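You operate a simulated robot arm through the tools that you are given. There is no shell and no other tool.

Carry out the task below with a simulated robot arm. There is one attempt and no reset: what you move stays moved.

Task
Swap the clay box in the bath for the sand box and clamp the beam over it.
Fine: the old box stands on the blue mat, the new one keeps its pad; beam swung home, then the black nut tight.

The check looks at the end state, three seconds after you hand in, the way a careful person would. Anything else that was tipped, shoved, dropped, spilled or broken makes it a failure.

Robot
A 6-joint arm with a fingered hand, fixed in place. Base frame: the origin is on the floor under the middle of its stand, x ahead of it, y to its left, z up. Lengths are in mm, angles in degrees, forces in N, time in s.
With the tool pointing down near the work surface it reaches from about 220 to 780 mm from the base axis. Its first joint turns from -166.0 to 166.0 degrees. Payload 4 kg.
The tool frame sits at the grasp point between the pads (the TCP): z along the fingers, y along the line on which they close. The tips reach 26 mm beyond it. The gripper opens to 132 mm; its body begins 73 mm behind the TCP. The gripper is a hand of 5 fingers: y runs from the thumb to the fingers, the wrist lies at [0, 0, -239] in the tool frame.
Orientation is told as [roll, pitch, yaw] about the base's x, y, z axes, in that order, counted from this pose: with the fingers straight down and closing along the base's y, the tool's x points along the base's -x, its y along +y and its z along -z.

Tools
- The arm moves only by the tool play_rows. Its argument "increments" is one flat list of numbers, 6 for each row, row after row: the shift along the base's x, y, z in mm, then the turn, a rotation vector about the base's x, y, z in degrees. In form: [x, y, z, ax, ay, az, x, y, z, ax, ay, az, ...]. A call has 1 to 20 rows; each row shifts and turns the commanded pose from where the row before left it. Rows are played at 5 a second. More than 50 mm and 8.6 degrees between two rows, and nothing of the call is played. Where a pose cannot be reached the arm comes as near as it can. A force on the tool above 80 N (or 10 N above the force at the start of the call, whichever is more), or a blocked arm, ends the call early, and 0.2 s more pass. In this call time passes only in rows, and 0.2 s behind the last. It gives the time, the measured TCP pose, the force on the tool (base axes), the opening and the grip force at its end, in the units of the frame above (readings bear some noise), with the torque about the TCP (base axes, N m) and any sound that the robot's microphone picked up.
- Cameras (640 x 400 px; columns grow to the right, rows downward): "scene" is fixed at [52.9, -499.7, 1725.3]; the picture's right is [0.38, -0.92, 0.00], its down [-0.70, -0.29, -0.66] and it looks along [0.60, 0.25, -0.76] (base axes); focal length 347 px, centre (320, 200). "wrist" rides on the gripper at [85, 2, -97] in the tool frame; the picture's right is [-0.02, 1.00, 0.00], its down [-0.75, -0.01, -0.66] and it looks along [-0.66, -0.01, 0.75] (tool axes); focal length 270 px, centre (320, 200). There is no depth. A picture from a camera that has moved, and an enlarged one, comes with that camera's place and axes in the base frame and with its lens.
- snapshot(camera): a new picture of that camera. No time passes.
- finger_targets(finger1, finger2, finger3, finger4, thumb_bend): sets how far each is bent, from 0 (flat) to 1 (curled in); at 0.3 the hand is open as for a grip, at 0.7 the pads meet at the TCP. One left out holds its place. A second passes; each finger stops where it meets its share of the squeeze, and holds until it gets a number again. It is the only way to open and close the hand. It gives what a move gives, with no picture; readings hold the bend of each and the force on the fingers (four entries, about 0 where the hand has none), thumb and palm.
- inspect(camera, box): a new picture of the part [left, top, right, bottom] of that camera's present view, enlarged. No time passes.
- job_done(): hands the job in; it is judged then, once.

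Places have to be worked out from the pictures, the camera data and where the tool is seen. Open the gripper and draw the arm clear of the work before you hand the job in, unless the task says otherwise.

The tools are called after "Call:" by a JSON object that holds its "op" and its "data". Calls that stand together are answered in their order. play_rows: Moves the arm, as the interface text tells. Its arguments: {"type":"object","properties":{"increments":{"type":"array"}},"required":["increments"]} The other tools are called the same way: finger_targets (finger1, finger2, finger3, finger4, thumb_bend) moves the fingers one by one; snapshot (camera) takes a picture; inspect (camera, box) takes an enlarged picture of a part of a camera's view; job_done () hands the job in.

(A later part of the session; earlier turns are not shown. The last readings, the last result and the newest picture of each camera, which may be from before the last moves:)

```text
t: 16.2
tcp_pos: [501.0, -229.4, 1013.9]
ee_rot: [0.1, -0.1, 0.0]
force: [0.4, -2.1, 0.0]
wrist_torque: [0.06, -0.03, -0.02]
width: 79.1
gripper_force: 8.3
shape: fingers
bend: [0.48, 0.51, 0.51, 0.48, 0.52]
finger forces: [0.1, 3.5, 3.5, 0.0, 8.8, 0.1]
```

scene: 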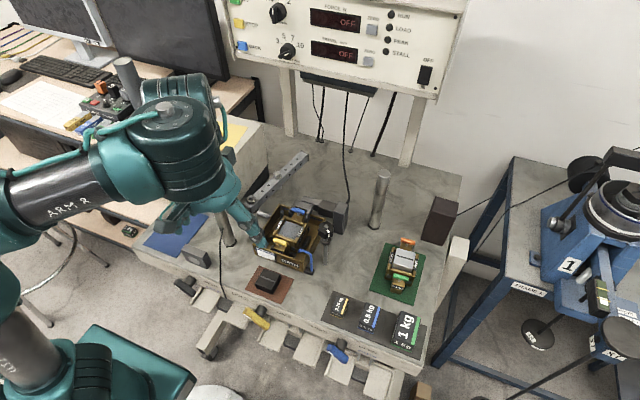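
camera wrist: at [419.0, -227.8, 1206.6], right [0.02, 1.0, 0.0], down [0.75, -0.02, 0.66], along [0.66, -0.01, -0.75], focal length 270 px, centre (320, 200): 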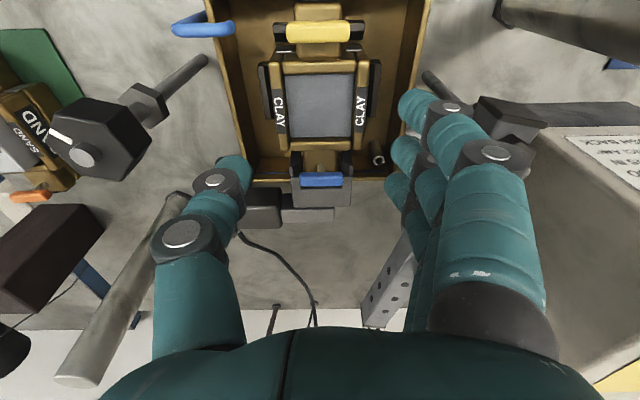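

The fingers meet the box at bend ≈0.51 with 8 N. I add the outer fingers and ask for a firmer squeeze.

Call:
{"op": "finger_targets", "data": {"finger1": 0.6, "finger2": 0.6, "finger3": 0.6, "finger4": 0.6, "thumb_bend": 0.6}}

Call:
{"op": "inspect", "data": {"camera": "wrist", "box": [190, 0, 450, 230]}}

Call:
{"op": "inspect", "data": {"camera": "scene", "box": [240, 180, 340, 270]}}

```text
t: 17.2
tcp_pos: [500.5, -226.9, 1015.0]
ee_rot: [0.0, -0.1, 0.1]
force: [0.0, 1.1, 0.7]
wrist_torque: [0.15, 0.01, 0.0]
width: 73.6
gripper_force: 18.5
shape: fingers
bend: [0.53, 0.53, 0.53, 0.53, 0.54]
finger forces: [5.0, 5.1, 5.2, 5.0, 18.2, 0.1]
```

```text
1.74 times, centred on (320, 115) of wrist
camera zoom: at [415.6, -225.8, 1111.2], right [0.02, 1.0, 0.0], down [0.75, -0.02, 0.66], along [0.66, -0.01, -0.75], focal length 470 px, centre (320, 348)
```

zoom: 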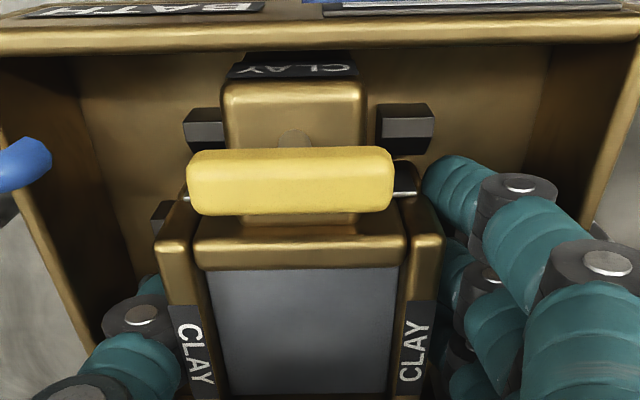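

```text
4.44 times, centred on (290, 225) of scene
camera zoom: at [52.9, -499.7, 1725.3], right [0.38, -0.92, 0.0], down [-0.7, -0.29, -0.66], along [0.6, 0.25, -0.76], focal length 1543 px, centre (453, 89)
```

zoom: 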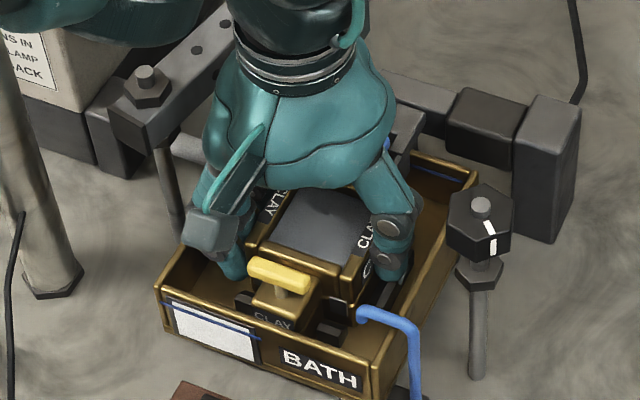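

Grip force is 18 N with all fingers touching. I squeeze harder before lifting, since the brass box may be heavy.

Call:
{"op": "finger_targets", "data": {"finger1": 0.7, "finger2": 0.7, "finger3": 0.7, "finger4": 0.7, "thumb_bend": 0.7}}

Call:
{"op": "inspect", "data": {"camera": "wrist", "box": [190, 0, 450, 230]}}

```text
t: 18.2
tcp_pos: [501.7, -228.6, 1013.7]
ee_rot: [0.1, -0.2, 0.0]
force: [-0.2, 1.7, -0.4]
wrist_torque: [0.2, -0.02, 0.02]
width: 72.6
gripper_force: 29.2
shape: fingers
bend: [0.53, 0.53, 0.53, 0.53, 0.56]
finger forces: [7.4, 7.5, 7.5, 7.3, 28.3, 0.1]
```

```text
1.74 times, centred on (320, 115) of wrist
camera zoom: at [415.6, -225.8, 1111.3], right [0.02, 1.0, 0.0], down [0.75, -0.01, 0.66], along [0.66, -0.01, -0.75], focal length 470 px, centre (320, 348)
```

zoom: 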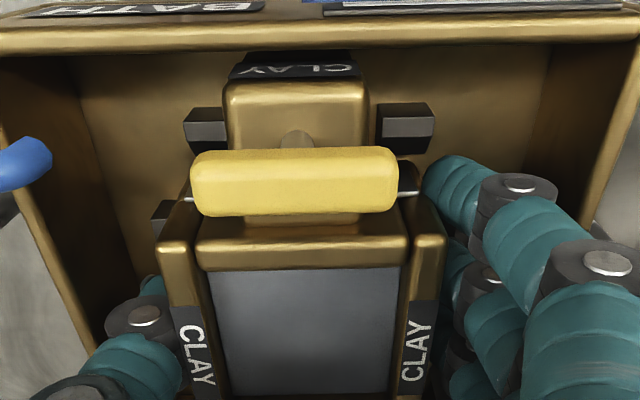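

Grip is 29 N. I lift slowly by 10 mm and look at the load.

Call:
{"op": "play_rows", "data": {"increments": [0, 0, 2, 0, 0, 0, 0, 0, 2, 0, 0, 0, 0, 0, 3, 0, 0, 0, 0, 0, 3, 0, 0, 0]}}

Call:
{"op": "inspect", "data": {"camera": "wrist", "box": [190, 0, 450, 230]}}

Call:
{"op": "inspect", "data": {"camera": "scene", "box": [240, 180, 340, 270]}}

```text
t: 19.2
tcp_pos: [498.9, -227.5, 1024.1]
ee_rot: [-0.1, -0.1, 0.0]
force: [-0.5, 0.2, -7.6]
wrist_torque: [0.04, 0.02, -0.01]
width: 72.9
gripper_force: 27.7
shape: fingers
bend: [0.53, 0.53, 0.53, 0.53, 0.56]
finger forces: [6.7, 7.0, 6.9, 6.6, 28.1, 0.0]
```

```text
1.74 times, centred on (320, 115) of wrist
camera zoom: at [415.8, -225.8, 1121.5], right [0.02, 1.0, 0.0], down [0.75, -0.02, 0.66], along [0.66, -0.01, -0.75], focal length 470 px, centre (320, 348)
```

zoom: 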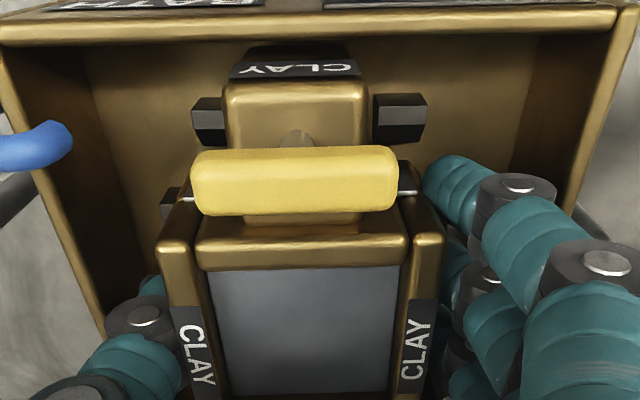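

```text
4.44 times, centred on (290, 225) of scene
camera zoom: at [52.9, -499.7, 1725.3], right [0.38, -0.92, 0.0], down [-0.7, -0.29, -0.66], along [0.6, 0.25, -0.76], focal length 1543 px, centre (453, 89)
```

zoom: 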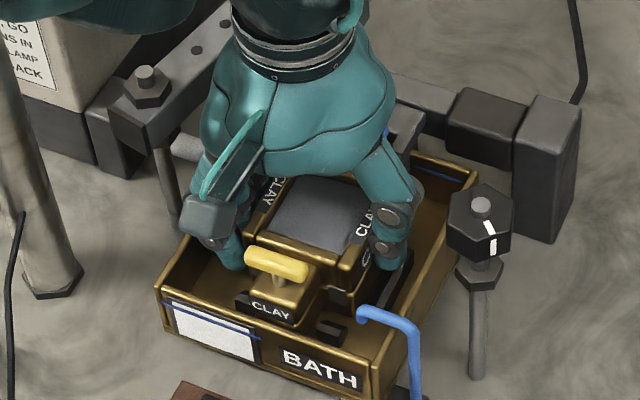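

The box rises with the hand; load is about 7.6 N. I lift straight up to TCP z≈1100 so everything clears the rim, fork and pipe.

Call:
{"op": "play_rows", "data": {"increments": [0, 0, 6, 0, 0, 0, 0, 0, 8, 0, 0, 0, 0, 0, 10, 0, 0, 0, 0, 0, 12, 0, 0, 0, 0, 0, 12, 0, 0, 0, 0, 0, 12, 0, 0, 0, 0, 0, 12, 0, 0, 0, 0, 0, 6, 0, 0, 0]}}

Call:
{"op": "snapshot", "data": {"camera": "wrist"}}

Call:
{"op": "inspect", "data": {"camera": "scene", "box": [220, 150, 360, 280]}}

```text
t: 21.0
tcp_pos: [499.1, -228.5, 1103.6]
ee_rot: [0.0, -0.1, -0.1]
force: [-0.3, -0.7, -7.8]
wrist_torque: [0.03, 0.01, 0.02]
width: 72.6
gripper_force: 27.9
shape: fingers
bend: [0.53, 0.53, 0.53, 0.53, 0.56]
finger forces: [6.7, 6.9, 6.9, 6.5, 28.0, 0.0]
```

```text
taken
camera wrist: at [415.5, -226.1, 1199.4], right [0.02, 1.0, 0.0], down [0.75, -0.02, 0.66], along [0.66, -0.01, -0.75], focal length 270 px, centre (320, 200)
```

wrist: 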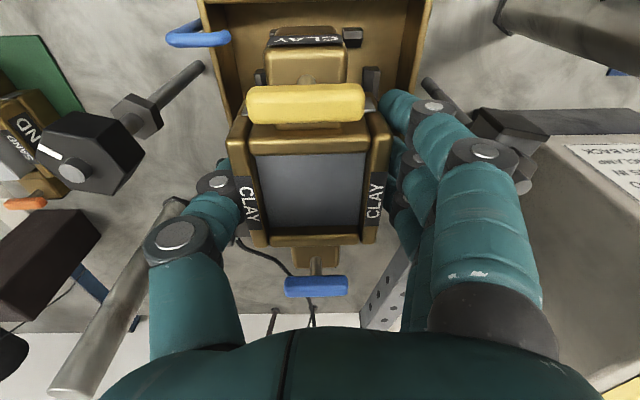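

```text
3.08 times, centred on (290, 215) of scene
camera zoom: at [52.9, -499.7, 1725.3], right [0.38, -0.92, 0.0], down [-0.7, -0.29, -0.66], along [0.6, 0.25, -0.76], focal length 1068 px, centre (412, 154)
```

zoom: 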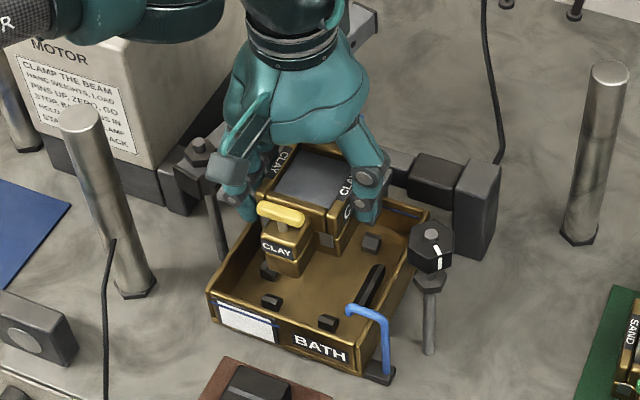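

The clay box is clear of the bath, hanging level. I move back along −x to x≈345 at this height.

Call:
{"op": "play_rows", "data": {"increments": [-10, 0, 0, 0, 0, 0, -18, 0, 0, 0, 0, 0, -20, 0, 0, 0, 0, 0, -20, 0, 0, 0, 0, 0, -20, 0, 0, 0, 0, 0, -20, 0, 0, 0, 0, 0, -20, 0, 0, 0, 0, 0, -18, 0, 0, 0, 0, 0, -8, 0, 0, 0, 0, 0]}}

Call:
{"op": "inspect", "data": {"camera": "scene", "box": [120, 120, 340, 300]}}

```text
t: 23.0
tcp_pos: [345.0, -228.3, 1102.5]
ee_rot: [-0.1, -0.1, 0.1]
force: [0.0, 0.5, -7.3]
wrist_torque: [0.03, -0.01, -0.01]
width: 72.7
gripper_force: 27.4
shape: fingers
bend: [0.53, 0.53, 0.53, 0.53, 0.56]
finger forces: [6.6, 6.9, 6.9, 6.6, 27.9, 0.1]
```

```text
2.22 times, centred on (230, 210) of scene
camera zoom: at [52.9, -499.7, 1725.3], right [0.38, -0.92, 0.0], down [-0.7, -0.29, -0.66], along [0.6, 0.25, -0.76], focal length 772 px, centre (520, 178)
```

zoom: 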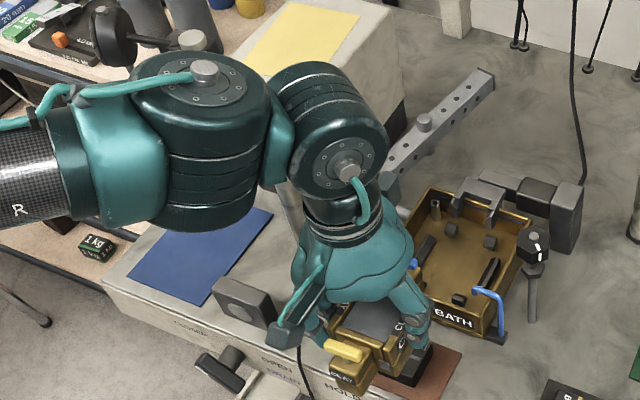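

The path along −y→+y in front of the posts is free. I carry the box to y≈80 at x≈345, then look at the blue mat.

Call:
{"op": "play_rows", "data": {"increments": [0, 10, 0, 0, 0, 0, 0, 18, 0, 0, 0, 0, 0, 20, 0, 0, 0, 0, 0, 20, 0, 0, 0, 0, 0, 20, 0, 0, 0, 0, 0, 20, 0, 0, 0, 0, 0, 20, 0, 0, 0, 0, 0, 20, 0, 0, 0, 0, 0, 20, 0, 0, 0, 0, 0, 20, 0, 0, 0, 0, 0, 20, 0, 0, 0, 0, 0, 20, 0, 0, 0, 0, 0, 20, 0, 0, 0, 0, 0, 20, 0, 0, 0, 0, 0, 20, 0, 0, 0, 0, 0, 12, 0, 0, 0, 0, 0, 8, 0, 0, 0, 0]}}

Call:
{"op": "snapshot", "data": {"camera": "scene"}}

Call:
{"op": "snapshot", "data": {"camera": "wrist"}}

```text
t: 26.6
tcp_pos: [347.3, 79.4, 1102.0]
ee_rot: [0.0, -0.1, 0.0]
force: [-0.3, 0.4, -7.3]
wrist_torque: [0.04, -0.04, -0.02]
width: 72.4
gripper_force: 26.9
shape: fingers
bend: [0.53, 0.53, 0.53, 0.53, 0.56]
finger forces: [6.2, 6.8, 6.8, 6.0, 27.0, 0.0]
```

```text
taken
```

scene: 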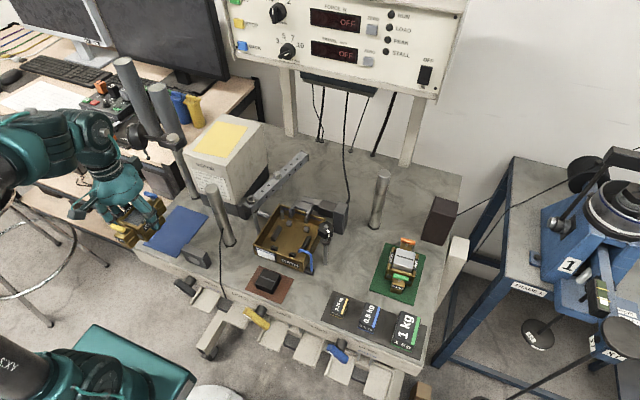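

```text
taken
camera wrist: at [261.7, 81.9, 1199.5], right [0.02, 1.0, 0.0], down [0.75, -0.01, 0.66], along [0.66, -0.01, -0.75], focal length 270 px, centre (320, 200)
```

wrist: 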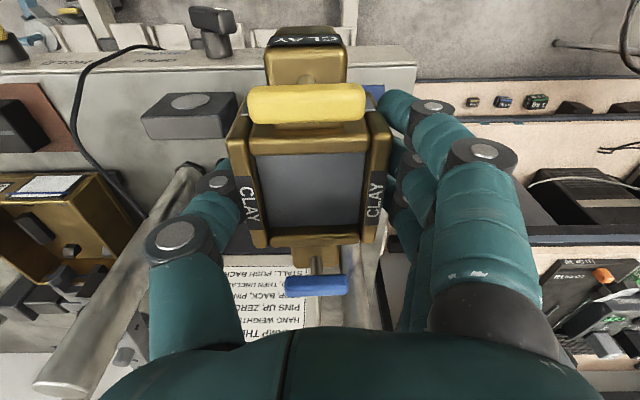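

The box hangs level over the front of the blue mat. I zoom the scene view on the mat and the held box to fix the drop position.

Call:
{"op": "inspect", "data": {"camera": "scene", "box": [100, 170, 260, 290]}}

Call:
{"op": "inspect", "data": {"camera": "wrist", "box": [220, 60, 420, 220]}}

```text
3.33 times, centred on (180, 230) of scene
camera zoom: at [52.9, -499.7, 1725.3], right [0.38, -0.92, 0.0], down [-0.7, -0.29, -0.66], along [0.6, 0.25, -0.76], focal length 1157 px, centre (787, 100)
```

zoom: 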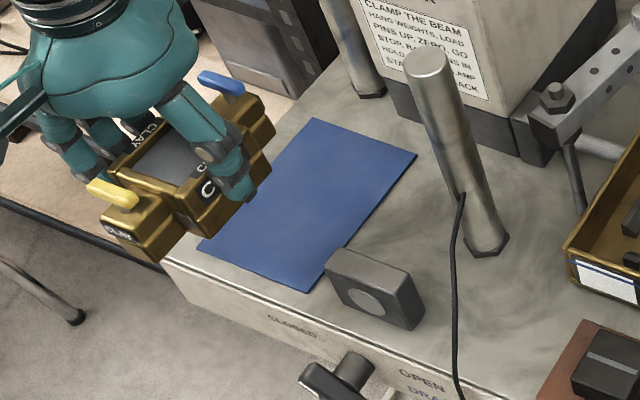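

```text
2.50 times, centred on (320, 140) of wrist
camera zoom: at [261.7, 81.9, 1199.5], right [0.02, 1.0, 0.0], down [0.75, -0.01, 0.66], along [0.66, -0.01, -0.75], focal length 676 px, centre (320, 350)
```

zoom: 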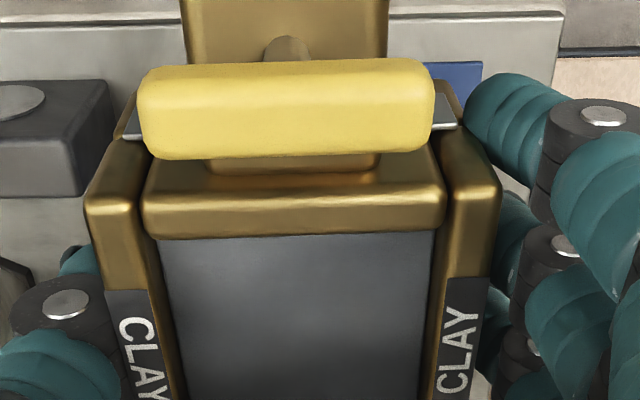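

From combined views the mat spans about x 345–491, y 29–137; the held box sits about (−2.5,−3) from the TCP. I move to TCP (421,86), then descend to about z=1010.

Call:
{"op": "play_rows", "data": {"increments": [14, 2, 0, 0, 0, 0, 20, 2, 0, 0, 0, 0, 20, 2, 0, 0, 0, 0, 14, 0.5, 0, 0, 0, 0, 6, 0, 0, 0, 0, 0, 0, 0, -12, 0, 0, 0, 0, 0, -18, 0, 0, 0, 0, 0, -18, 0, 0, 0, 0, 0, -18, 0, 0, 0, 0, 0, -16, 0, 0, 0, 0, 0, -8, 0, 0, 0]}}

Call:
{"op": "inspect", "data": {"camera": "scene", "box": [120, 150, 280, 270]}}

Call:
{"op": "snapshot", "data": {"camera": "wrist"}}

```text
t: 29.0
tcp_pos: [419.8, 87.7, 1013.2]
ee_rot: [0.0, 0.0, -0.1]
force: [0.6, 0.1, -7.9]
wrist_torque: [0.05, 0.0, -0.01]
width: 72.4
gripper_force: 26.7
shape: fingers
bend: [0.53, 0.53, 0.53, 0.53, 0.56]
finger forces: [6.2, 6.8, 6.8, 6.1, 27.0, 0.0]
```

```text
3.33 times, centred on (200, 210) of scene
camera zoom: at [52.9, -499.7, 1725.3], right [0.38, -0.92, 0.0], down [-0.7, -0.29, -0.66], along [0.6, 0.25, -0.76], focal length 1157 px, centre (720, 167)
```

zoom: 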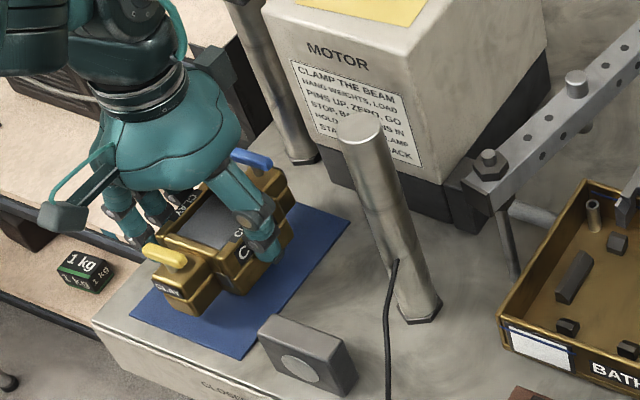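

```text
taken
camera wrist: at [335.5, 88.8, 1109.1], right [0.02, 1.0, 0.0], down [0.75, -0.01, 0.66], along [0.66, -0.01, -0.75], focal length 270 px, centre (320, 200)
```

wrist: 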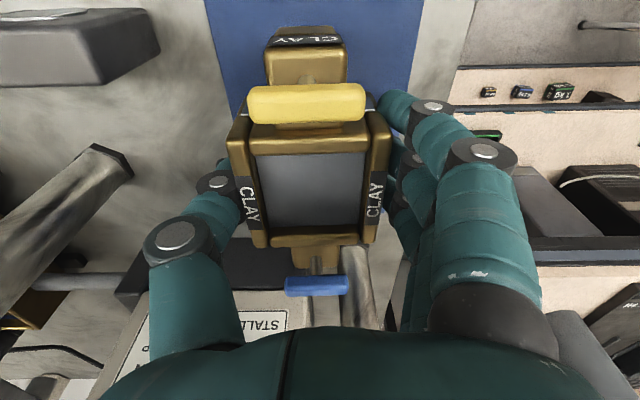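

The box is over the mat, sideways centred (mat y 35–136). I descend gently in small steps until the load comes off.

Call:
{"op": "play_rows", "data": {"increments": [0, 0, -4, 0, 0, 0, 0, 0, -4, 0, 0, 0, 0, 0, -4, 0, 0, 0, 0, 0, -2, 0, 0, 0, 0, 0, -1, 0, 0, 0]}}

```text
t: 30.2
tcp_pos: [421.3, 86.7, 996.5]
ee_rot: [0.0, -0.1, -0.1]
force: [0.1, -0.1, -7.8]
wrist_torque: [-0.01, 0.0, -0.01]
width: 72.4
gripper_force: 26.2
shape: fingers
bend: [0.53, 0.53, 0.53, 0.53, 0.56]
finger forces: [6.1, 6.9, 6.8, 6.2, 27.0, 0.0]
```

Still fully loaded at z≈996.5. I continue down in 1 mm rows.

Call:
{"op": "play_rows", "data": {"increments": [0, 0, -1, 0, 0, 0, 0, 0, -1, 0, 0, 0]}}

Call:
{"op": "inspect", "data": {"camera": "scene", "box": [140, 170, 230, 250]}}

```text
t: 30.8
tcp_pos: [419.9, 87.0, 995.5]
ee_rot: [0.0, -0.1, -0.1]
force: [0.6, -0.2, -7.3]
wrist_torque: [0.04, 0.0, 0.01]
width: 72.7
gripper_force: 26.1
shape: fingers
bend: [0.53, 0.53, 0.53, 0.53, 0.56]
finger forces: [6.1, 6.9, 6.8, 6.1, 27.0, 0.1]
```

```text
5.00 times, centred on (185, 210) of scene
camera zoom: at [52.9, -499.7, 1725.3], right [0.38, -0.92, 0.0], down [-0.7, -0.29, -0.66], along [0.6, 0.25, -0.76], focal length 1736 px, centre (995, 150)
```

zoom: 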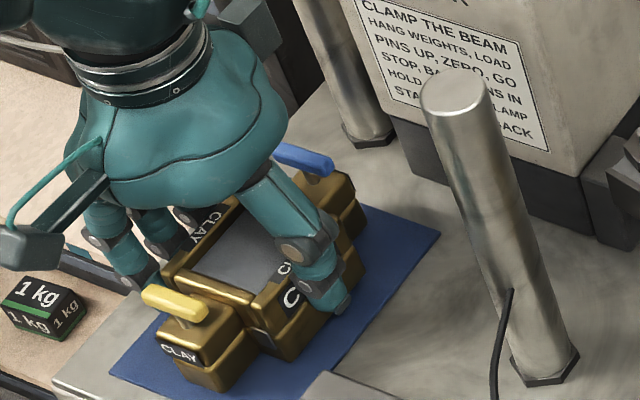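

The box hovers just above the mat. I keep lowering 1 mm at a time.

Call:
{"op": "play_rows", "data": {"increments": [0, 0, -1, 0, 0, 0, 0, 0, -1, 0, 0, 0]}}

Call:
{"op": "play_rows", "data": {"increments": [0, 0, -1, 0, 0, 0, 0, 0, -1, 0, 0, 0]}}

```text
t: 31.4
tcp_pos: [420.4, 86.0, 993.2]
ee_rot: [0.0, -0.1, 0.0]
force: [-0.9, -0.1, -7.0]
wrist_torque: [0.05, 0.01, 0.01]
width: 72.7
gripper_force: 26.8
shape: fingers
bend: [0.53, 0.53, 0.53, 0.53, 0.56]
finger forces: [6.1, 6.7, 6.8, 6.0, 27.0, 0.0]
```

```text
t: 32.0
tcp_pos: [420.8, 86.3, 992.1]
ee_rot: [0.0, -0.1, 0.0]
force: [-1.1, -1.8, 6.5]
wrist_torque: [0.41, 0.07, -0.02]
width: 72.7
gripper_force: 28.6
shape: fingers
bend: [0.54, 0.54, 0.54, 0.54, 0.56]
finger forces: [7.4, 6.9, 6.9, 7.1, 29.1, 0.0]
```

Contact: the force went to +6.5 N, so the box is down on the mat. I release with a small opening.

Call:
{"op": "finger_targets", "data": {"finger1": 0.48, "finger2": 0.48, "finger3": 0.48, "finger4": 0.48, "thumb_bend": 0.48}}

Call:
{"op": "inspect", "data": {"camera": "wrist", "box": [190, 0, 450, 230]}}

Call:
{"op": "inspect", "data": {"camera": "scene", "box": [140, 170, 230, 250]}}

```text
t: 33.0
tcp_pos: [420.8, 85.6, 991.1]
ee_rot: [0.0, -0.1, 0.0]
force: [-0.2, 0.3, -0.6]
wrist_torque: [-0.03, 0.02, -0.03]
width: 81.3
gripper_force: 0.0
shape: fingers
bend: [0.48, 0.48, 0.48, 0.48, 0.48]
finger forces: [0.0, 0.1, 0.0, 0.1, 0.0, 0.0]
```

```text
1.74 times, centred on (320, 115) of wrist
camera zoom: at [335.5, 88.3, 1088.3], right [0.02, 1.0, 0.0], down [0.75, -0.01, 0.66], along [0.66, -0.01, -0.75], focal length 470 px, centre (320, 348)
```

zoom: 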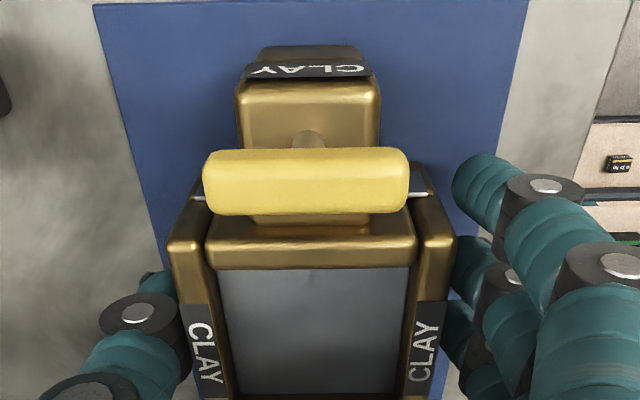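

```text
5.00 times, centred on (185, 210) of scene
camera zoom: at [52.9, -499.7, 1725.3], right [0.38, -0.92, 0.0], down [-0.7, -0.29, -0.66], along [0.6, 0.25, -0.76], focal length 1736 px, centre (995, 150)
```

zoom: 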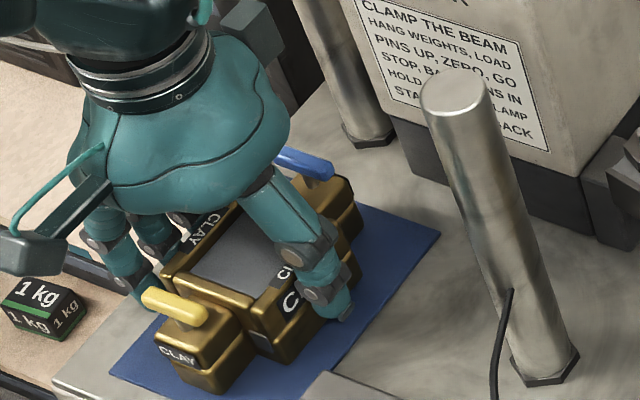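

Released; the box stands on the mat with mat visible around its front. I raise the hand straight up.

Call:
{"op": "play_rows", "data": {"increments": [0, 0, 5, 0, 0, 0, 0, 0, 10, 0, 0, 0, 0, 0, 15, 0, 0, 0, 0, 0, 20, 0, 0, 0, 0, 0, 20, 0, 0, 0, 0, 0, 20, 0, 0, 0, 0, 0, 20, 0, 0, 0]}}

Call:
{"op": "snapshot", "data": {"camera": "wrist"}}

Call:
{"op": "inspect", "data": {"camera": "scene", "box": [120, 160, 240, 260]}}

```text
t: 34.6
tcp_pos: [420.6, 85.9, 1101.6]
ee_rot: [0.0, -0.1, -0.1]
force: [0.3, 0.6, 0.8]
wrist_torque: [0.01, -0.01, 0.0]
width: 81.0
gripper_force: 0.1
shape: fingers
bend: [0.48, 0.48, 0.48, 0.48, 0.48]
finger forces: [0.0, 0.1, 0.0, 0.0, 0.0, 0.1]
```

```text
taken
camera wrist: at [335.3, 88.4, 1198.9], right [0.02, 1.0, 0.0], down [0.75, -0.01, 0.66], along [0.66, -0.01, -0.75], focal length 270 px, centre (320, 200)
```

wrist: 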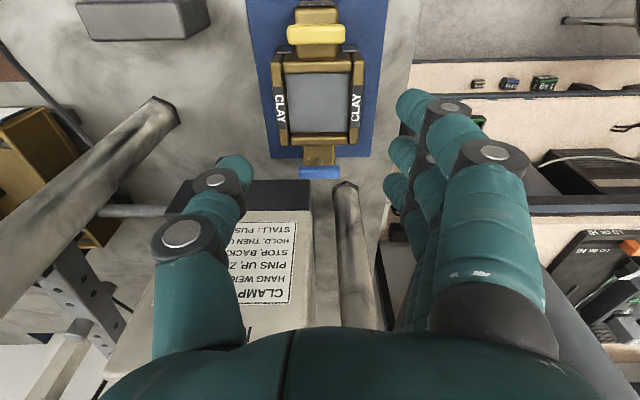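

```text
4.00 times, centred on (180, 210) of scene
camera zoom: at [52.9, -499.7, 1725.3], right [0.38, -0.92, 0.0], down [-0.7, -0.29, -0.66], along [0.6, 0.25, -0.76], focal length 1389 px, centre (880, 160)
```

zoom: 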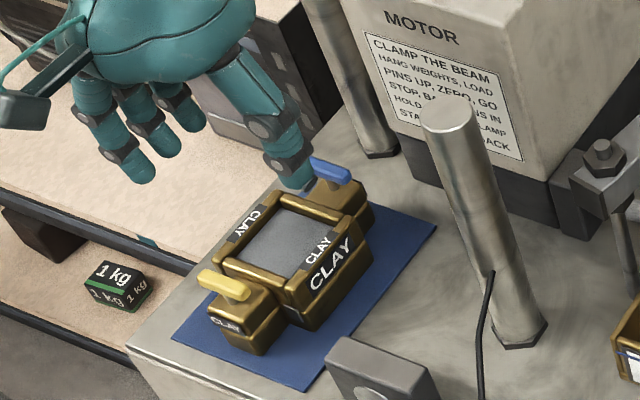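

The clay box stands on the mat; I zoom once to confirm that both ends are on it.

Call:
{"op": "inspect", "data": {"camera": "wrist", "box": [230, 0, 410, 200]}}

Call:
{"op": "inspect", "data": {"camera": "scene", "box": [360, 220, 450, 310]}}

```text
2.00 times, centred on (320, 100) of wrist
camera zoom: at [335.3, 88.4, 1198.9], right [0.02, 1.0, 0.0], down [0.75, -0.01, 0.66], along [0.66, -0.01, -0.75], focal length 541 px, centre (320, 400)
```

zoom: 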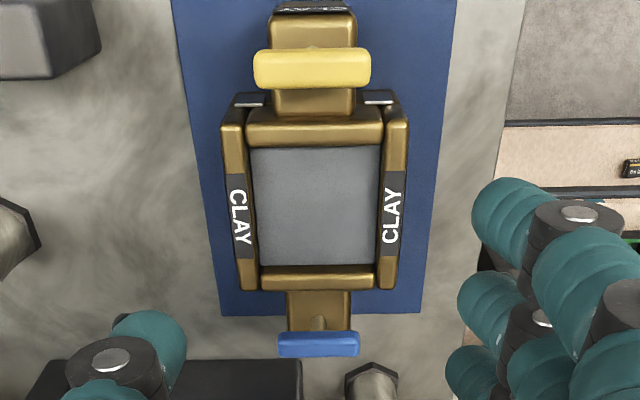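

```text
4.44 times, centred on (405, 265) of scene
camera zoom: at [52.9, -499.7, 1725.3], right [0.38, -0.92, 0.0], down [-0.7, -0.29, -0.66], along [0.6, 0.25, -0.76], focal length 1543 px, centre (-58, -89)
```

zoom: 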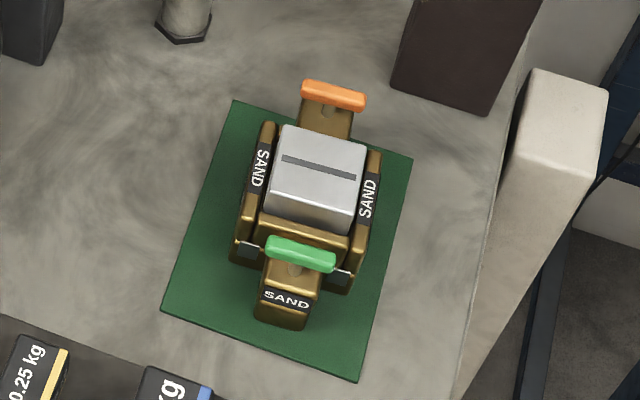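

Both ends of the clay box are on the mat (far end x≈479, mat edge x≈491). Now I withdraw to x≈345 and sweep along −y in front of the posts towards the sand box.

Call:
{"op": "play_rows", "data": {"increments": [-25, 0, 2, 0, 0, 0, -25, 0, 2, 0, 0, 0, -25, 0, 2, 0, 0, 0, 0, -20, 2, 0, 0, 0, 0, -30, 0, 0, 0, 0, 0, -30, 0, 0, 0, 0, 0, -30, 0, 0, 0, 0, 0, -30, 0, 0, 0, 0, 0, -30, 0, 0, 0, 0, 0, -30, 0, 0, 0, 0, 0, -30, 0, 0, 0, 0, 0, -30, 0, 0, 0, 0, 0, -30, 0, 0, 0, 0, 0, -30, 0, 0, 0, 0, 0, -30, 0, 0, 0, 0, 0, -30, 0, 0, 0, 0, 0, -20, 0, 0, 0, 0]}}

Call:
{"op": "snapshot", "data": {"camera": "scene"}}

```text
t: 38.2
tcp_pos: [345.0, -315.2, 1108.4]
ee_rot: [-0.1, -0.2, 0.1]
force: [0.5, 0.5, -0.4]
wrist_torque: [0.05, -0.01, -0.03]
width: 81.3
gripper_force: 0.1
shape: fingers
bend: [0.48, 0.48, 0.48, 0.48, 0.48]
finger forces: [0.1, 0.1, 0.0, 0.1, 0.1, 0.0]
```

```text
taken
```

scene: 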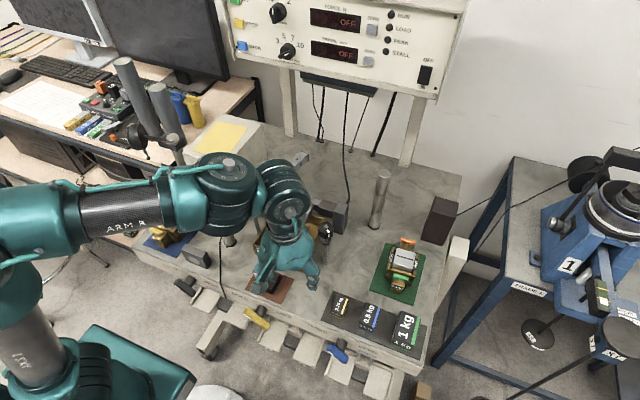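

I continue to a viewing pose short of the sand box, passing well in front of the nut stud.

Call:
{"op": "play_rows", "data": {"increments": [0, -30, 0, 0, 0, 0, 0, -30, 0, 0, 0, 0, 0, -30, 0, 0, 0, 0, 0, -30, 0, 0, 0, 0, 20, -20, -2, 0, 0, 0, 25, -20, -2, 0, 0, 0, 25, -20, -2, 0, 0, 0, 25, -10, -2, 0, 0, 0, 20, -5, 0, 0, 0, 0]}}

Call:
{"op": "snapshot", "data": {"camera": "wrist"}}

Call:
{"op": "inspect", "data": {"camera": "wrist", "box": [230, 60, 410, 240]}}

Call:
{"op": "inspect", "data": {"camera": "scene", "box": [330, 170, 470, 310]}}

```text
t: 40.2
tcp_pos: [460.2, -508.9, 1101.4]
ee_rot: [-0.1, -0.2, -0.1]
force: [0.7, 0.5, 0.5]
wrist_torque: [0.02, 0.03, -0.01]
width: 80.8
gripper_force: 0.1
shape: fingers
bend: [0.48, 0.48, 0.48, 0.48, 0.48]
finger forces: [0.0, 0.0, 0.0, 0.1, 0.0, 0.0]
```

```text
taken
camera wrist: at [376.6, -507.2, 1198.5], right [0.02, 1.0, 0.0], down [0.75, -0.01, 0.66], along [0.66, -0.01, -0.75], focal length 270 px, centre (320, 200)
```

wrist: 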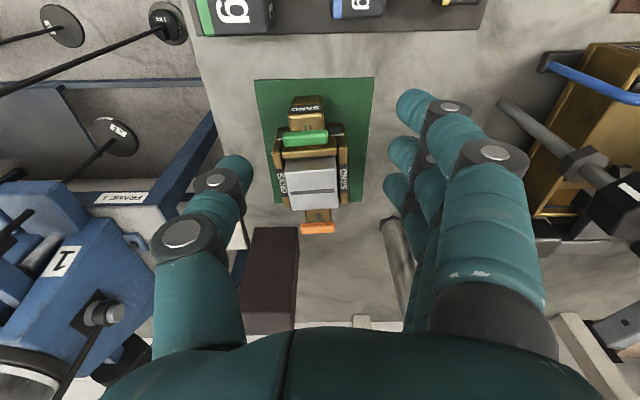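

```text
2.22 times, centred on (320, 150) of wrist
camera zoom: at [376.6, -507.2, 1198.5], right [0.02, 1.0, 0.0], down [0.75, -0.01, 0.66], along [0.66, -0.01, -0.75], focal length 601 px, centre (320, 311)
```

zoom: 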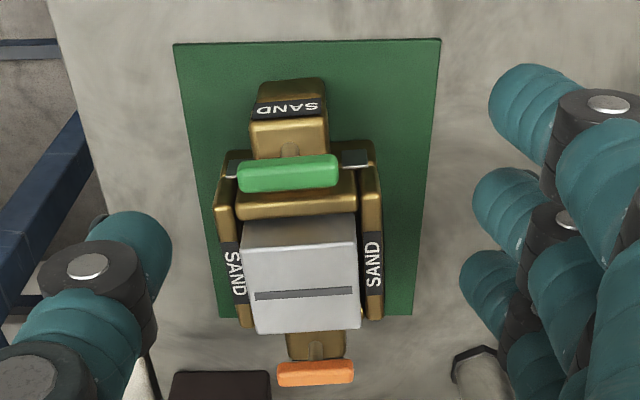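

```text
2.86 times, centred on (400, 240) of scene
camera zoom: at [52.9, -499.7, 1725.3], right [0.38, -0.92, 0.0], down [-0.7, -0.29, -0.66], along [0.6, 0.25, -0.76], focal length 992 px, centre (91, 86)
```

zoom: 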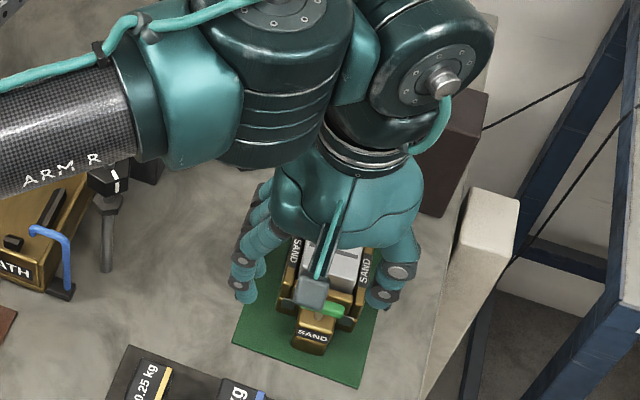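

The sand box centre works out to about (532,-516), yaw about +4.4°, standing on the green mat. I move above it at z≈1070 and turn the hand by +4.4°.

Call:
{"op": "play_rows", "data": {"increments": [10, -1.3, -7.4, 0, 0, 0.8, 15, -1.3, -8, 0, 0, 0.9, 16, -1.4, -8, 0, 0, 0.9, 16, -1.3, -8, 0, 0, 0.9, 15.3, -1.3, 0, 0, 0, 0.9]}}

Call:
{"op": "snapshot", "data": {"camera": "wrist"}}

Call:
{"op": "inspect", "data": {"camera": "wrist", "box": [190, 0, 450, 230]}}

Call:
{"op": "inspect", "data": {"camera": "scene", "box": [340, 170, 480, 310]}}

```text
t: 41.4
tcp_pos: [534.1, -515.8, 1070.2]
ee_rot: [0.0, -0.2, 4.5]
force: [0.1, -0.4, 0.4]
wrist_torque: [0.0, -0.01, 0.04]
width: 81.2
gripper_force: 0.1
shape: fingers
bend: [0.48, 0.48, 0.48, 0.48, 0.48]
finger forces: [0.0, 0.1, 0.0, 0.0, 0.0, 0.0]
```

```text
taken
camera wrist: at [448.4, -519.4, 1167.3], right [-0.06, 1.0, 0.0], down [0.75, 0.04, 0.66], along [0.66, 0.04, -0.75], focal length 270 px, centre (320, 200)
```

wrist: 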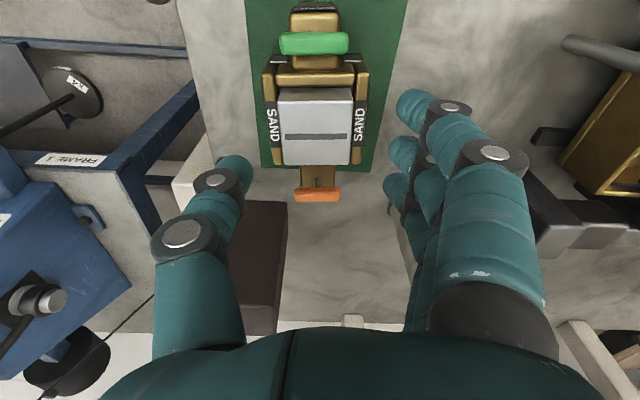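

```text
1.74 times, centred on (320, 115) of wrist
camera zoom: at [448.4, -519.4, 1167.3], right [-0.06, 1.0, 0.0], down [0.75, 0.04, 0.66], along [0.66, 0.04, -0.75], focal length 470 px, centre (320, 348)
```

zoom: 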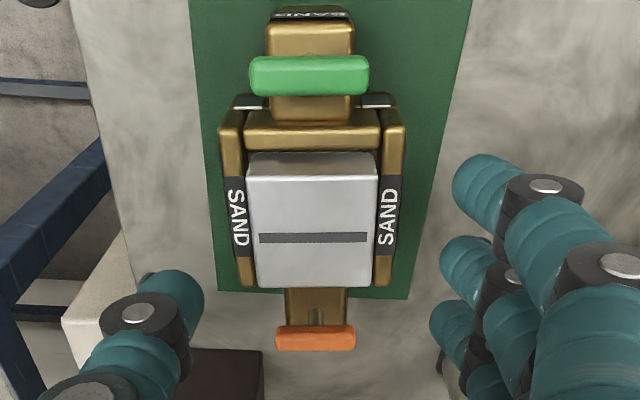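

```text
2.86 times, centred on (410, 240) of scene
camera zoom: at [52.9, -499.7, 1725.3], right [0.38, -0.92, 0.0], down [-0.7, -0.29, -0.66], along [0.6, 0.25, -0.76], focal length 992 px, centre (63, 86)
```

zoom: 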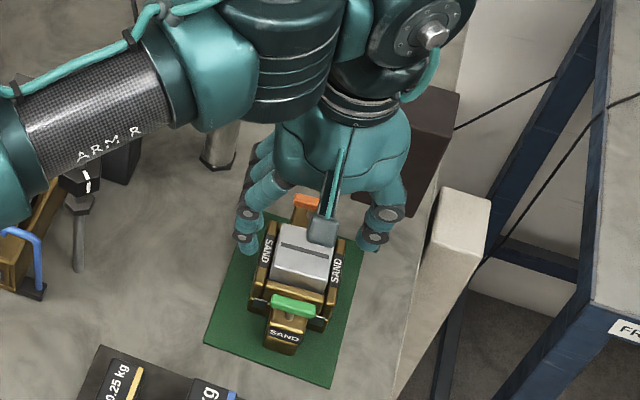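

The box is aligned with the hand in yaw and about 2 mm towards the thumb side. I correct that and descend to z≈1014 to compare with the clay view at the same relative height.

Call:
{"op": "play_rows", "data": {"increments": [0, -0.5, -14, 0, 0, 0, 0, -0.5, -14, 0, 0, 0, 0, -0.5, -14, 0, 0, 0, 0, 0, -13.5, 0, 0, 0]}}

Call:
{"op": "inspect", "data": {"camera": "wrist", "box": [190, 0, 450, 230]}}

Call:
{"op": "inspect", "data": {"camera": "scene", "box": [340, 200, 460, 300]}}

```text
t: 42.4
tcp_pos: [534.0, -517.3, 1014.4]
ee_rot: [-0.1, 0.0, 4.3]
force: [0.0, 0.6, 0.1]
wrist_torque: [-0.02, 0.0, -0.01]
width: 81.2
gripper_force: 0.1
shape: fingers
bend: [0.48, 0.48, 0.48, 0.48, 0.48]
finger forces: [0.0, 0.0, 0.0, 0.0, 0.1, 0.1]
```

```text
1.74 times, centred on (320, 115) of wrist
camera zoom: at [448.7, -521.0, 1111.8], right [-0.06, 1.0, 0.0], down [0.75, 0.04, 0.66], along [0.66, 0.04, -0.75], focal length 470 px, centre (320, 348)
```

zoom: 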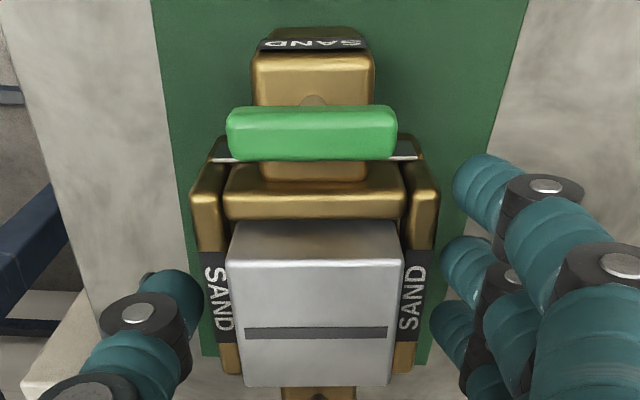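

```text
4.00 times, centred on (400, 250) of scene
camera zoom: at [52.9, -499.7, 1725.3], right [0.38, -0.92, 0.0], down [-0.7, -0.29, -0.66], along [0.6, 0.25, -0.76], focal length 1389 px, centre (0, 0)
```

zoom: 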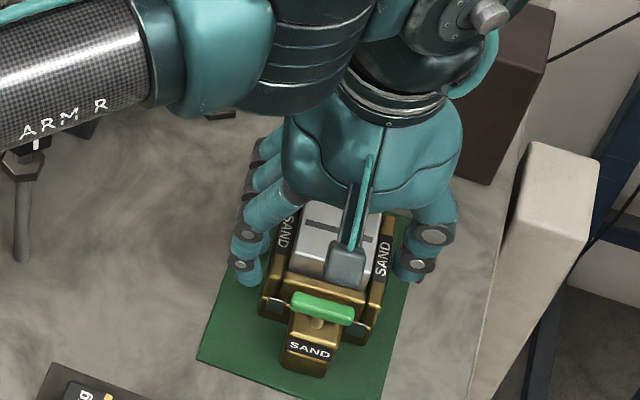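

The view matches the clay reference within about 1–3 mm. I shift −1.2 mm in x and descend to z≈993.5.

Call:
{"op": "play_rows", "data": {"increments": [-1.2, 0, -7, 0, 0, 0, 0, 0, -7, 0, 0, 0, 0, 0, -7, 0, 0, 0]}}

Call:
{"op": "inspect", "data": {"camera": "wrist", "box": [190, 0, 450, 230]}}

```text
t: 43.2
tcp_pos: [531.5, -515.7, 993.1]
ee_rot: [-0.1, -0.1, 4.5]
force: [0.0, -0.2, -0.1]
wrist_torque: [-0.01, 0.01, 0.0]
width: 81.1
gripper_force: 0.0
shape: fingers
bend: [0.48, 0.48, 0.48, 0.48, 0.48]
finger forces: [0.0, 0.1, 0.1, 0.0, 0.0, 0.0]
```

```text
1.74 times, centred on (320, 115) of wrist
camera zoom: at [446.9, -521.3, 1090.0], right [-0.06, 1.0, 0.0], down [0.75, 0.04, 0.66], along [0.66, 0.04, -0.75], focal length 470 px, centre (320, 348)
```

zoom: 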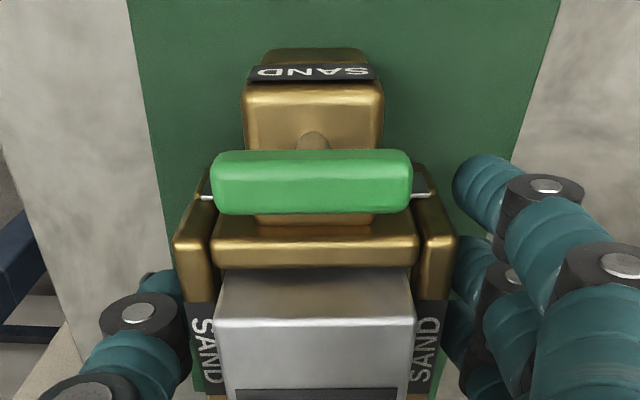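

The view now matches the gripped-clay reference. I close all fingers in two stages.

Call:
{"op": "finger_targets", "data": {"finger1": 0.58, "finger2": 0.58, "finger3": 0.58, "finger4": 0.58, "thumb_bend": 0.58}}

Call:
{"op": "finger_targets", "data": {"finger1": 0.7, "finger2": 0.7, "finger3": 0.7, "finger4": 0.7, "thumb_bend": 0.7}}

Call:
{"op": "inspect", "data": {"camera": "wrist", "box": [190, 0, 450, 230]}}

```text
t: 44.2
tcp_pos: [532.0, -516.0, 992.5]
ee_rot: [0.1, -0.1, 4.4]
force: [-1.7, 6.3, 0.2]
wrist_torque: [0.32, 0.07, 0.02]
width: 73.5
gripper_force: 13.6
shape: fingers
bend: [0.51, 0.51, 0.51, 0.52, 0.53]
finger forces: [4.2, 4.4, 4.3, 4.1, 10.4, 0.1]
```

```text
t: 45.2
tcp_pos: [532.0, -516.1, 992.8]
ee_rot: [0.0, -0.2, 4.5]
force: [-1.4, 3.9, -0.5]
wrist_torque: [0.4, 0.06, 0.0]
width: 72.2
gripper_force: 26.8
shape: fingers
bend: [0.52, 0.52, 0.52, 0.52, 0.57]
finger forces: [6.9, 7.3, 7.1, 7.3, 25.3, 0.0]
```

```text
1.74 times, centred on (320, 115) of wrist
camera zoom: at [446.9, -521.3, 1090.1], right [-0.06, 1.0, 0.0], down [0.75, 0.04, 0.66], along [0.66, 0.04, -0.75], focal length 470 px, centre (320, 348)
```

zoom: 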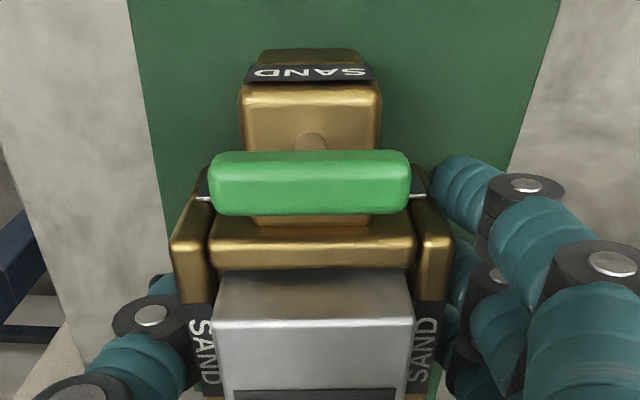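

Grip is 27 N. I lift 10 mm slowly and check the load and the pad.

Call:
{"op": "play_rows", "data": {"increments": [0, 0, 2, 0, 0, 0, 0, 0, 2, 0, 0, 0, 0, 0, 3, 0, 0, 0, 0, 0, 3, 0, 0, 0]}}

Call:
{"op": "inspect", "data": {"camera": "wrist", "box": [190, 0, 450, 230]}}

Call:
{"op": "inspect", "data": {"camera": "scene", "box": [340, 200, 460, 300]}}

```text
t: 46.2
tcp_pos: [530.5, -516.5, 1003.0]
ee_rot: [0.1, -0.1, 4.4]
force: [-0.3, 0.1, -11.2]
wrist_torque: [0.05, 0.0, -0.03]
width: 71.7
gripper_force: 25.5
shape: fingers
bend: [0.53, 0.52, 0.52, 0.52, 0.57]
finger forces: [5.2, 6.7, 6.6, 6.5, 25.9, 0.0]
```

```text
1.74 times, centred on (320, 115) of wrist
camera zoom: at [446.8, -521.3, 1100.2], right [-0.06, 1.0, 0.0], down [0.75, 0.04, 0.66], along [0.66, 0.04, -0.75], focal length 470 px, centre (320, 348)
```

zoom: 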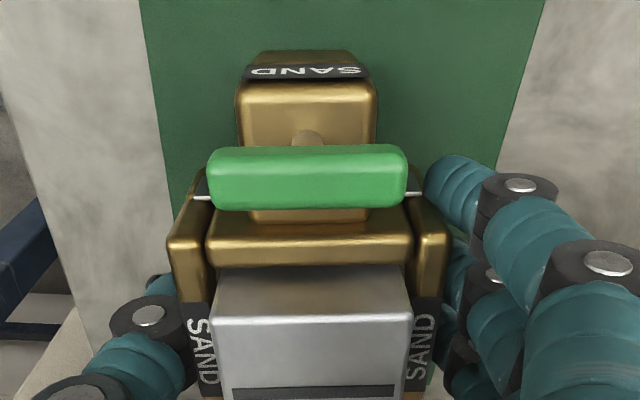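

```text
4.00 times, centred on (400, 250) of scene
camera zoom: at [52.9, -499.7, 1725.3], right [0.38, -0.92, 0.0], down [-0.7, -0.29, -0.66], along [0.6, 0.25, -0.76], focal length 1389 px, centre (0, 0)
```

zoom: 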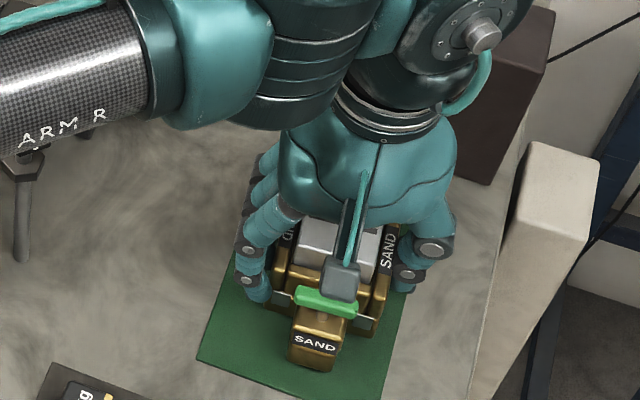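

Load is 11 N, and the front of the box sank a millimetre or so in the grip. I wait a moment to see whether it keeps slipping.

Call:
{"op": "play_rows", "data": {"increments": [0, 0, 0, 0, 0, 0, 0, 0, 0, 0, 0, 0, 0, 0, 0, 0, 0, 0]}}

Call:
{"op": "inspect", "data": {"camera": "wrist", "box": [190, 0, 450, 230]}}

```text
t: 47.0
tcp_pos: [531.3, -517.0, 1004.1]
ee_rot: [0.0, -0.1, 4.4]
force: [0.5, 0.8, -11.3]
wrist_torque: [0.02, 0.02, -0.02]
width: 71.8
gripper_force: 25.7
shape: fingers
bend: [0.53, 0.52, 0.52, 0.52, 0.57]
finger forces: [5.2, 6.7, 6.7, 6.6, 25.9, 0.0]
```

```text
1.74 times, centred on (320, 115) of wrist
camera zoom: at [446.8, -521.3, 1100.1], right [-0.06, 1.0, 0.0], down [0.75, 0.04, 0.66], along [0.66, 0.04, -0.75], focal length 470 px, centre (320, 348)
```

zoom: 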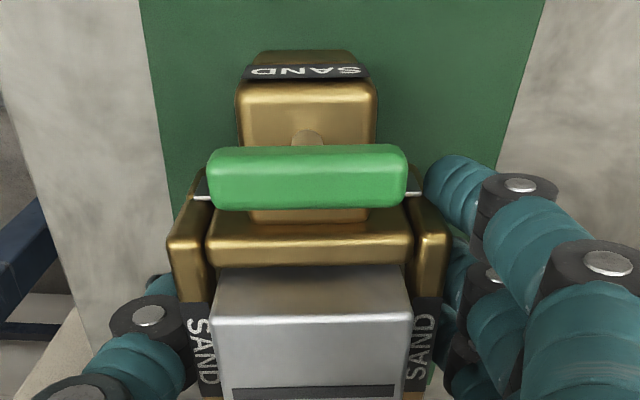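

The grip is stable. I add some squeeze for safety before the transport.

Call:
{"op": "finger_targets", "data": {"finger1": 0.76, "finger2": 0.76, "finger3": 0.76, "finger4": 0.76, "thumb_bend": 0.76}}

Call:
{"op": "inspect", "data": {"camera": "wrist", "box": [190, 0, 450, 230]}}

```text
t: 48.0
tcp_pos: [531.7, -516.7, 1002.4]
ee_rot: [0.0, 0.0, 4.4]
force: [0.7, -0.3, -10.9]
wrist_torque: [0.01, 0.03, -0.01]
width: 66.4
gripper_force: 29.4
shape: fingers
bend: [0.57, 0.51, 0.52, 0.52, 0.57]
finger forces: [10.0, 7.3, 7.2, 7.2, 27.9, 0.0]
```

```text
1.74 times, centred on (320, 115) of wrist
camera zoom: at [446.8, -521.3, 1100.1], right [-0.06, 1.0, 0.0], down [0.75, 0.04, 0.66], along [0.66, 0.04, -0.75], focal length 470 px, centre (320, 348)
```

zoom: 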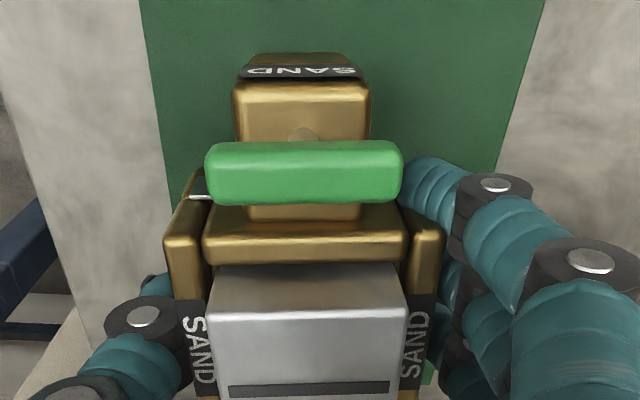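

Finger 1 slid off the box's front corner, so I set the box back down on its mat and regrip with only the two middle fingers and the thumb.

Call:
{"op": "play_rows", "data": {"increments": [0, 0, -3, 0, 0, 0, 0, 0, -3, 0, 0, 0, 0, 0, -2, 0, 0, 0]}}

Call:
{"op": "play_rows", "data": {"increments": [0, 0, -1, 0, 0, 0, 0, 0, -1, 0, 0, 0]}}

```text
t: 48.8
tcp_pos: [529.5, -516.5, 995.7]
ee_rot: [-0.1, -0.1, 4.4]
force: [0.4, -0.5, -4.4]
wrist_torque: [0.23, 0.21, -0.02]
width: 66.6
gripper_force: 30.4
shape: fingers
bend: [0.57, 0.51, 0.52, 0.52, 0.57]
finger forces: [12.0, 7.1, 7.1, 7.0, 28.5, 0.1]
```

```text
t: 49.4
tcp_pos: [532.4, -516.1, 995.2]
ee_rot: [-0.1, -0.2, 4.4]
force: [3.4, 1.7, 10.0]
wrist_torque: [0.64, 0.59, -0.11]
width: 66.7
gripper_force: 35.9
shape: fingers
bend: [0.58, 0.51, 0.52, 0.52, 0.57]
finger forces: [21.1, 7.1, 6.9, 7.0, 29.1, 0.0]
```

The box is back on the mat. I release fully and look.

Call:
{"op": "finger_targets", "data": {"finger1": 0.47, "finger2": 0.48, "finger3": 0.48, "finger4": 0.47, "thumb_bend": 0.48}}

Call:
{"op": "inspect", "data": {"camera": "wrist", "box": [190, 0, 450, 230]}}

Call:
{"op": "inspect", "data": {"camera": "scene", "box": [340, 200, 460, 300]}}

```text
t: 50.4
tcp_pos: [530.5, -516.1, 993.1]
ee_rot: [0.0, -0.1, 4.4]
force: [-0.9, -1.7, -1.3]
wrist_torque: [-0.01, 0.02, -0.04]
width: 84.4
gripper_force: 0.9
shape: fingers
bend: [0.47, 0.48, 0.48, 0.47, 0.48]
finger forces: [0.0, 0.0, 0.1, 0.0, 1.7, 0.1]
```

```text
1.74 times, centred on (320, 115) of wrist
camera zoom: at [446.7, -521.2, 1090.3], right [-0.06, 1.0, 0.0], down [0.75, 0.04, 0.66], along [0.66, 0.04, -0.75], focal length 470 px, centre (320, 348)
```

zoom: 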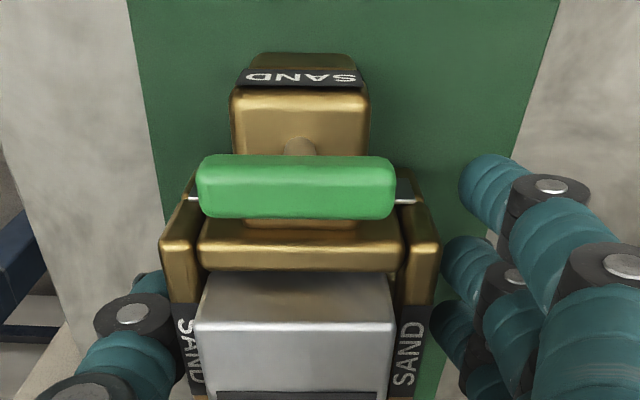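

```text
4.00 times, centred on (400, 250) of scene
camera zoom: at [52.9, -499.7, 1725.3], right [0.38, -0.92, 0.0], down [-0.7, -0.29, -0.66], along [0.6, 0.25, -0.76], focal length 1389 px, centre (0, 0)
```

zoom: 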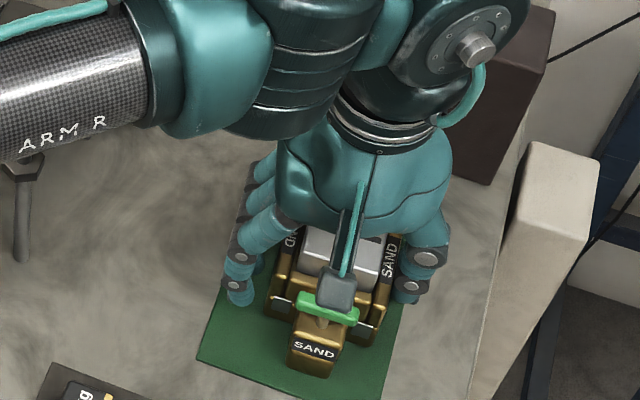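

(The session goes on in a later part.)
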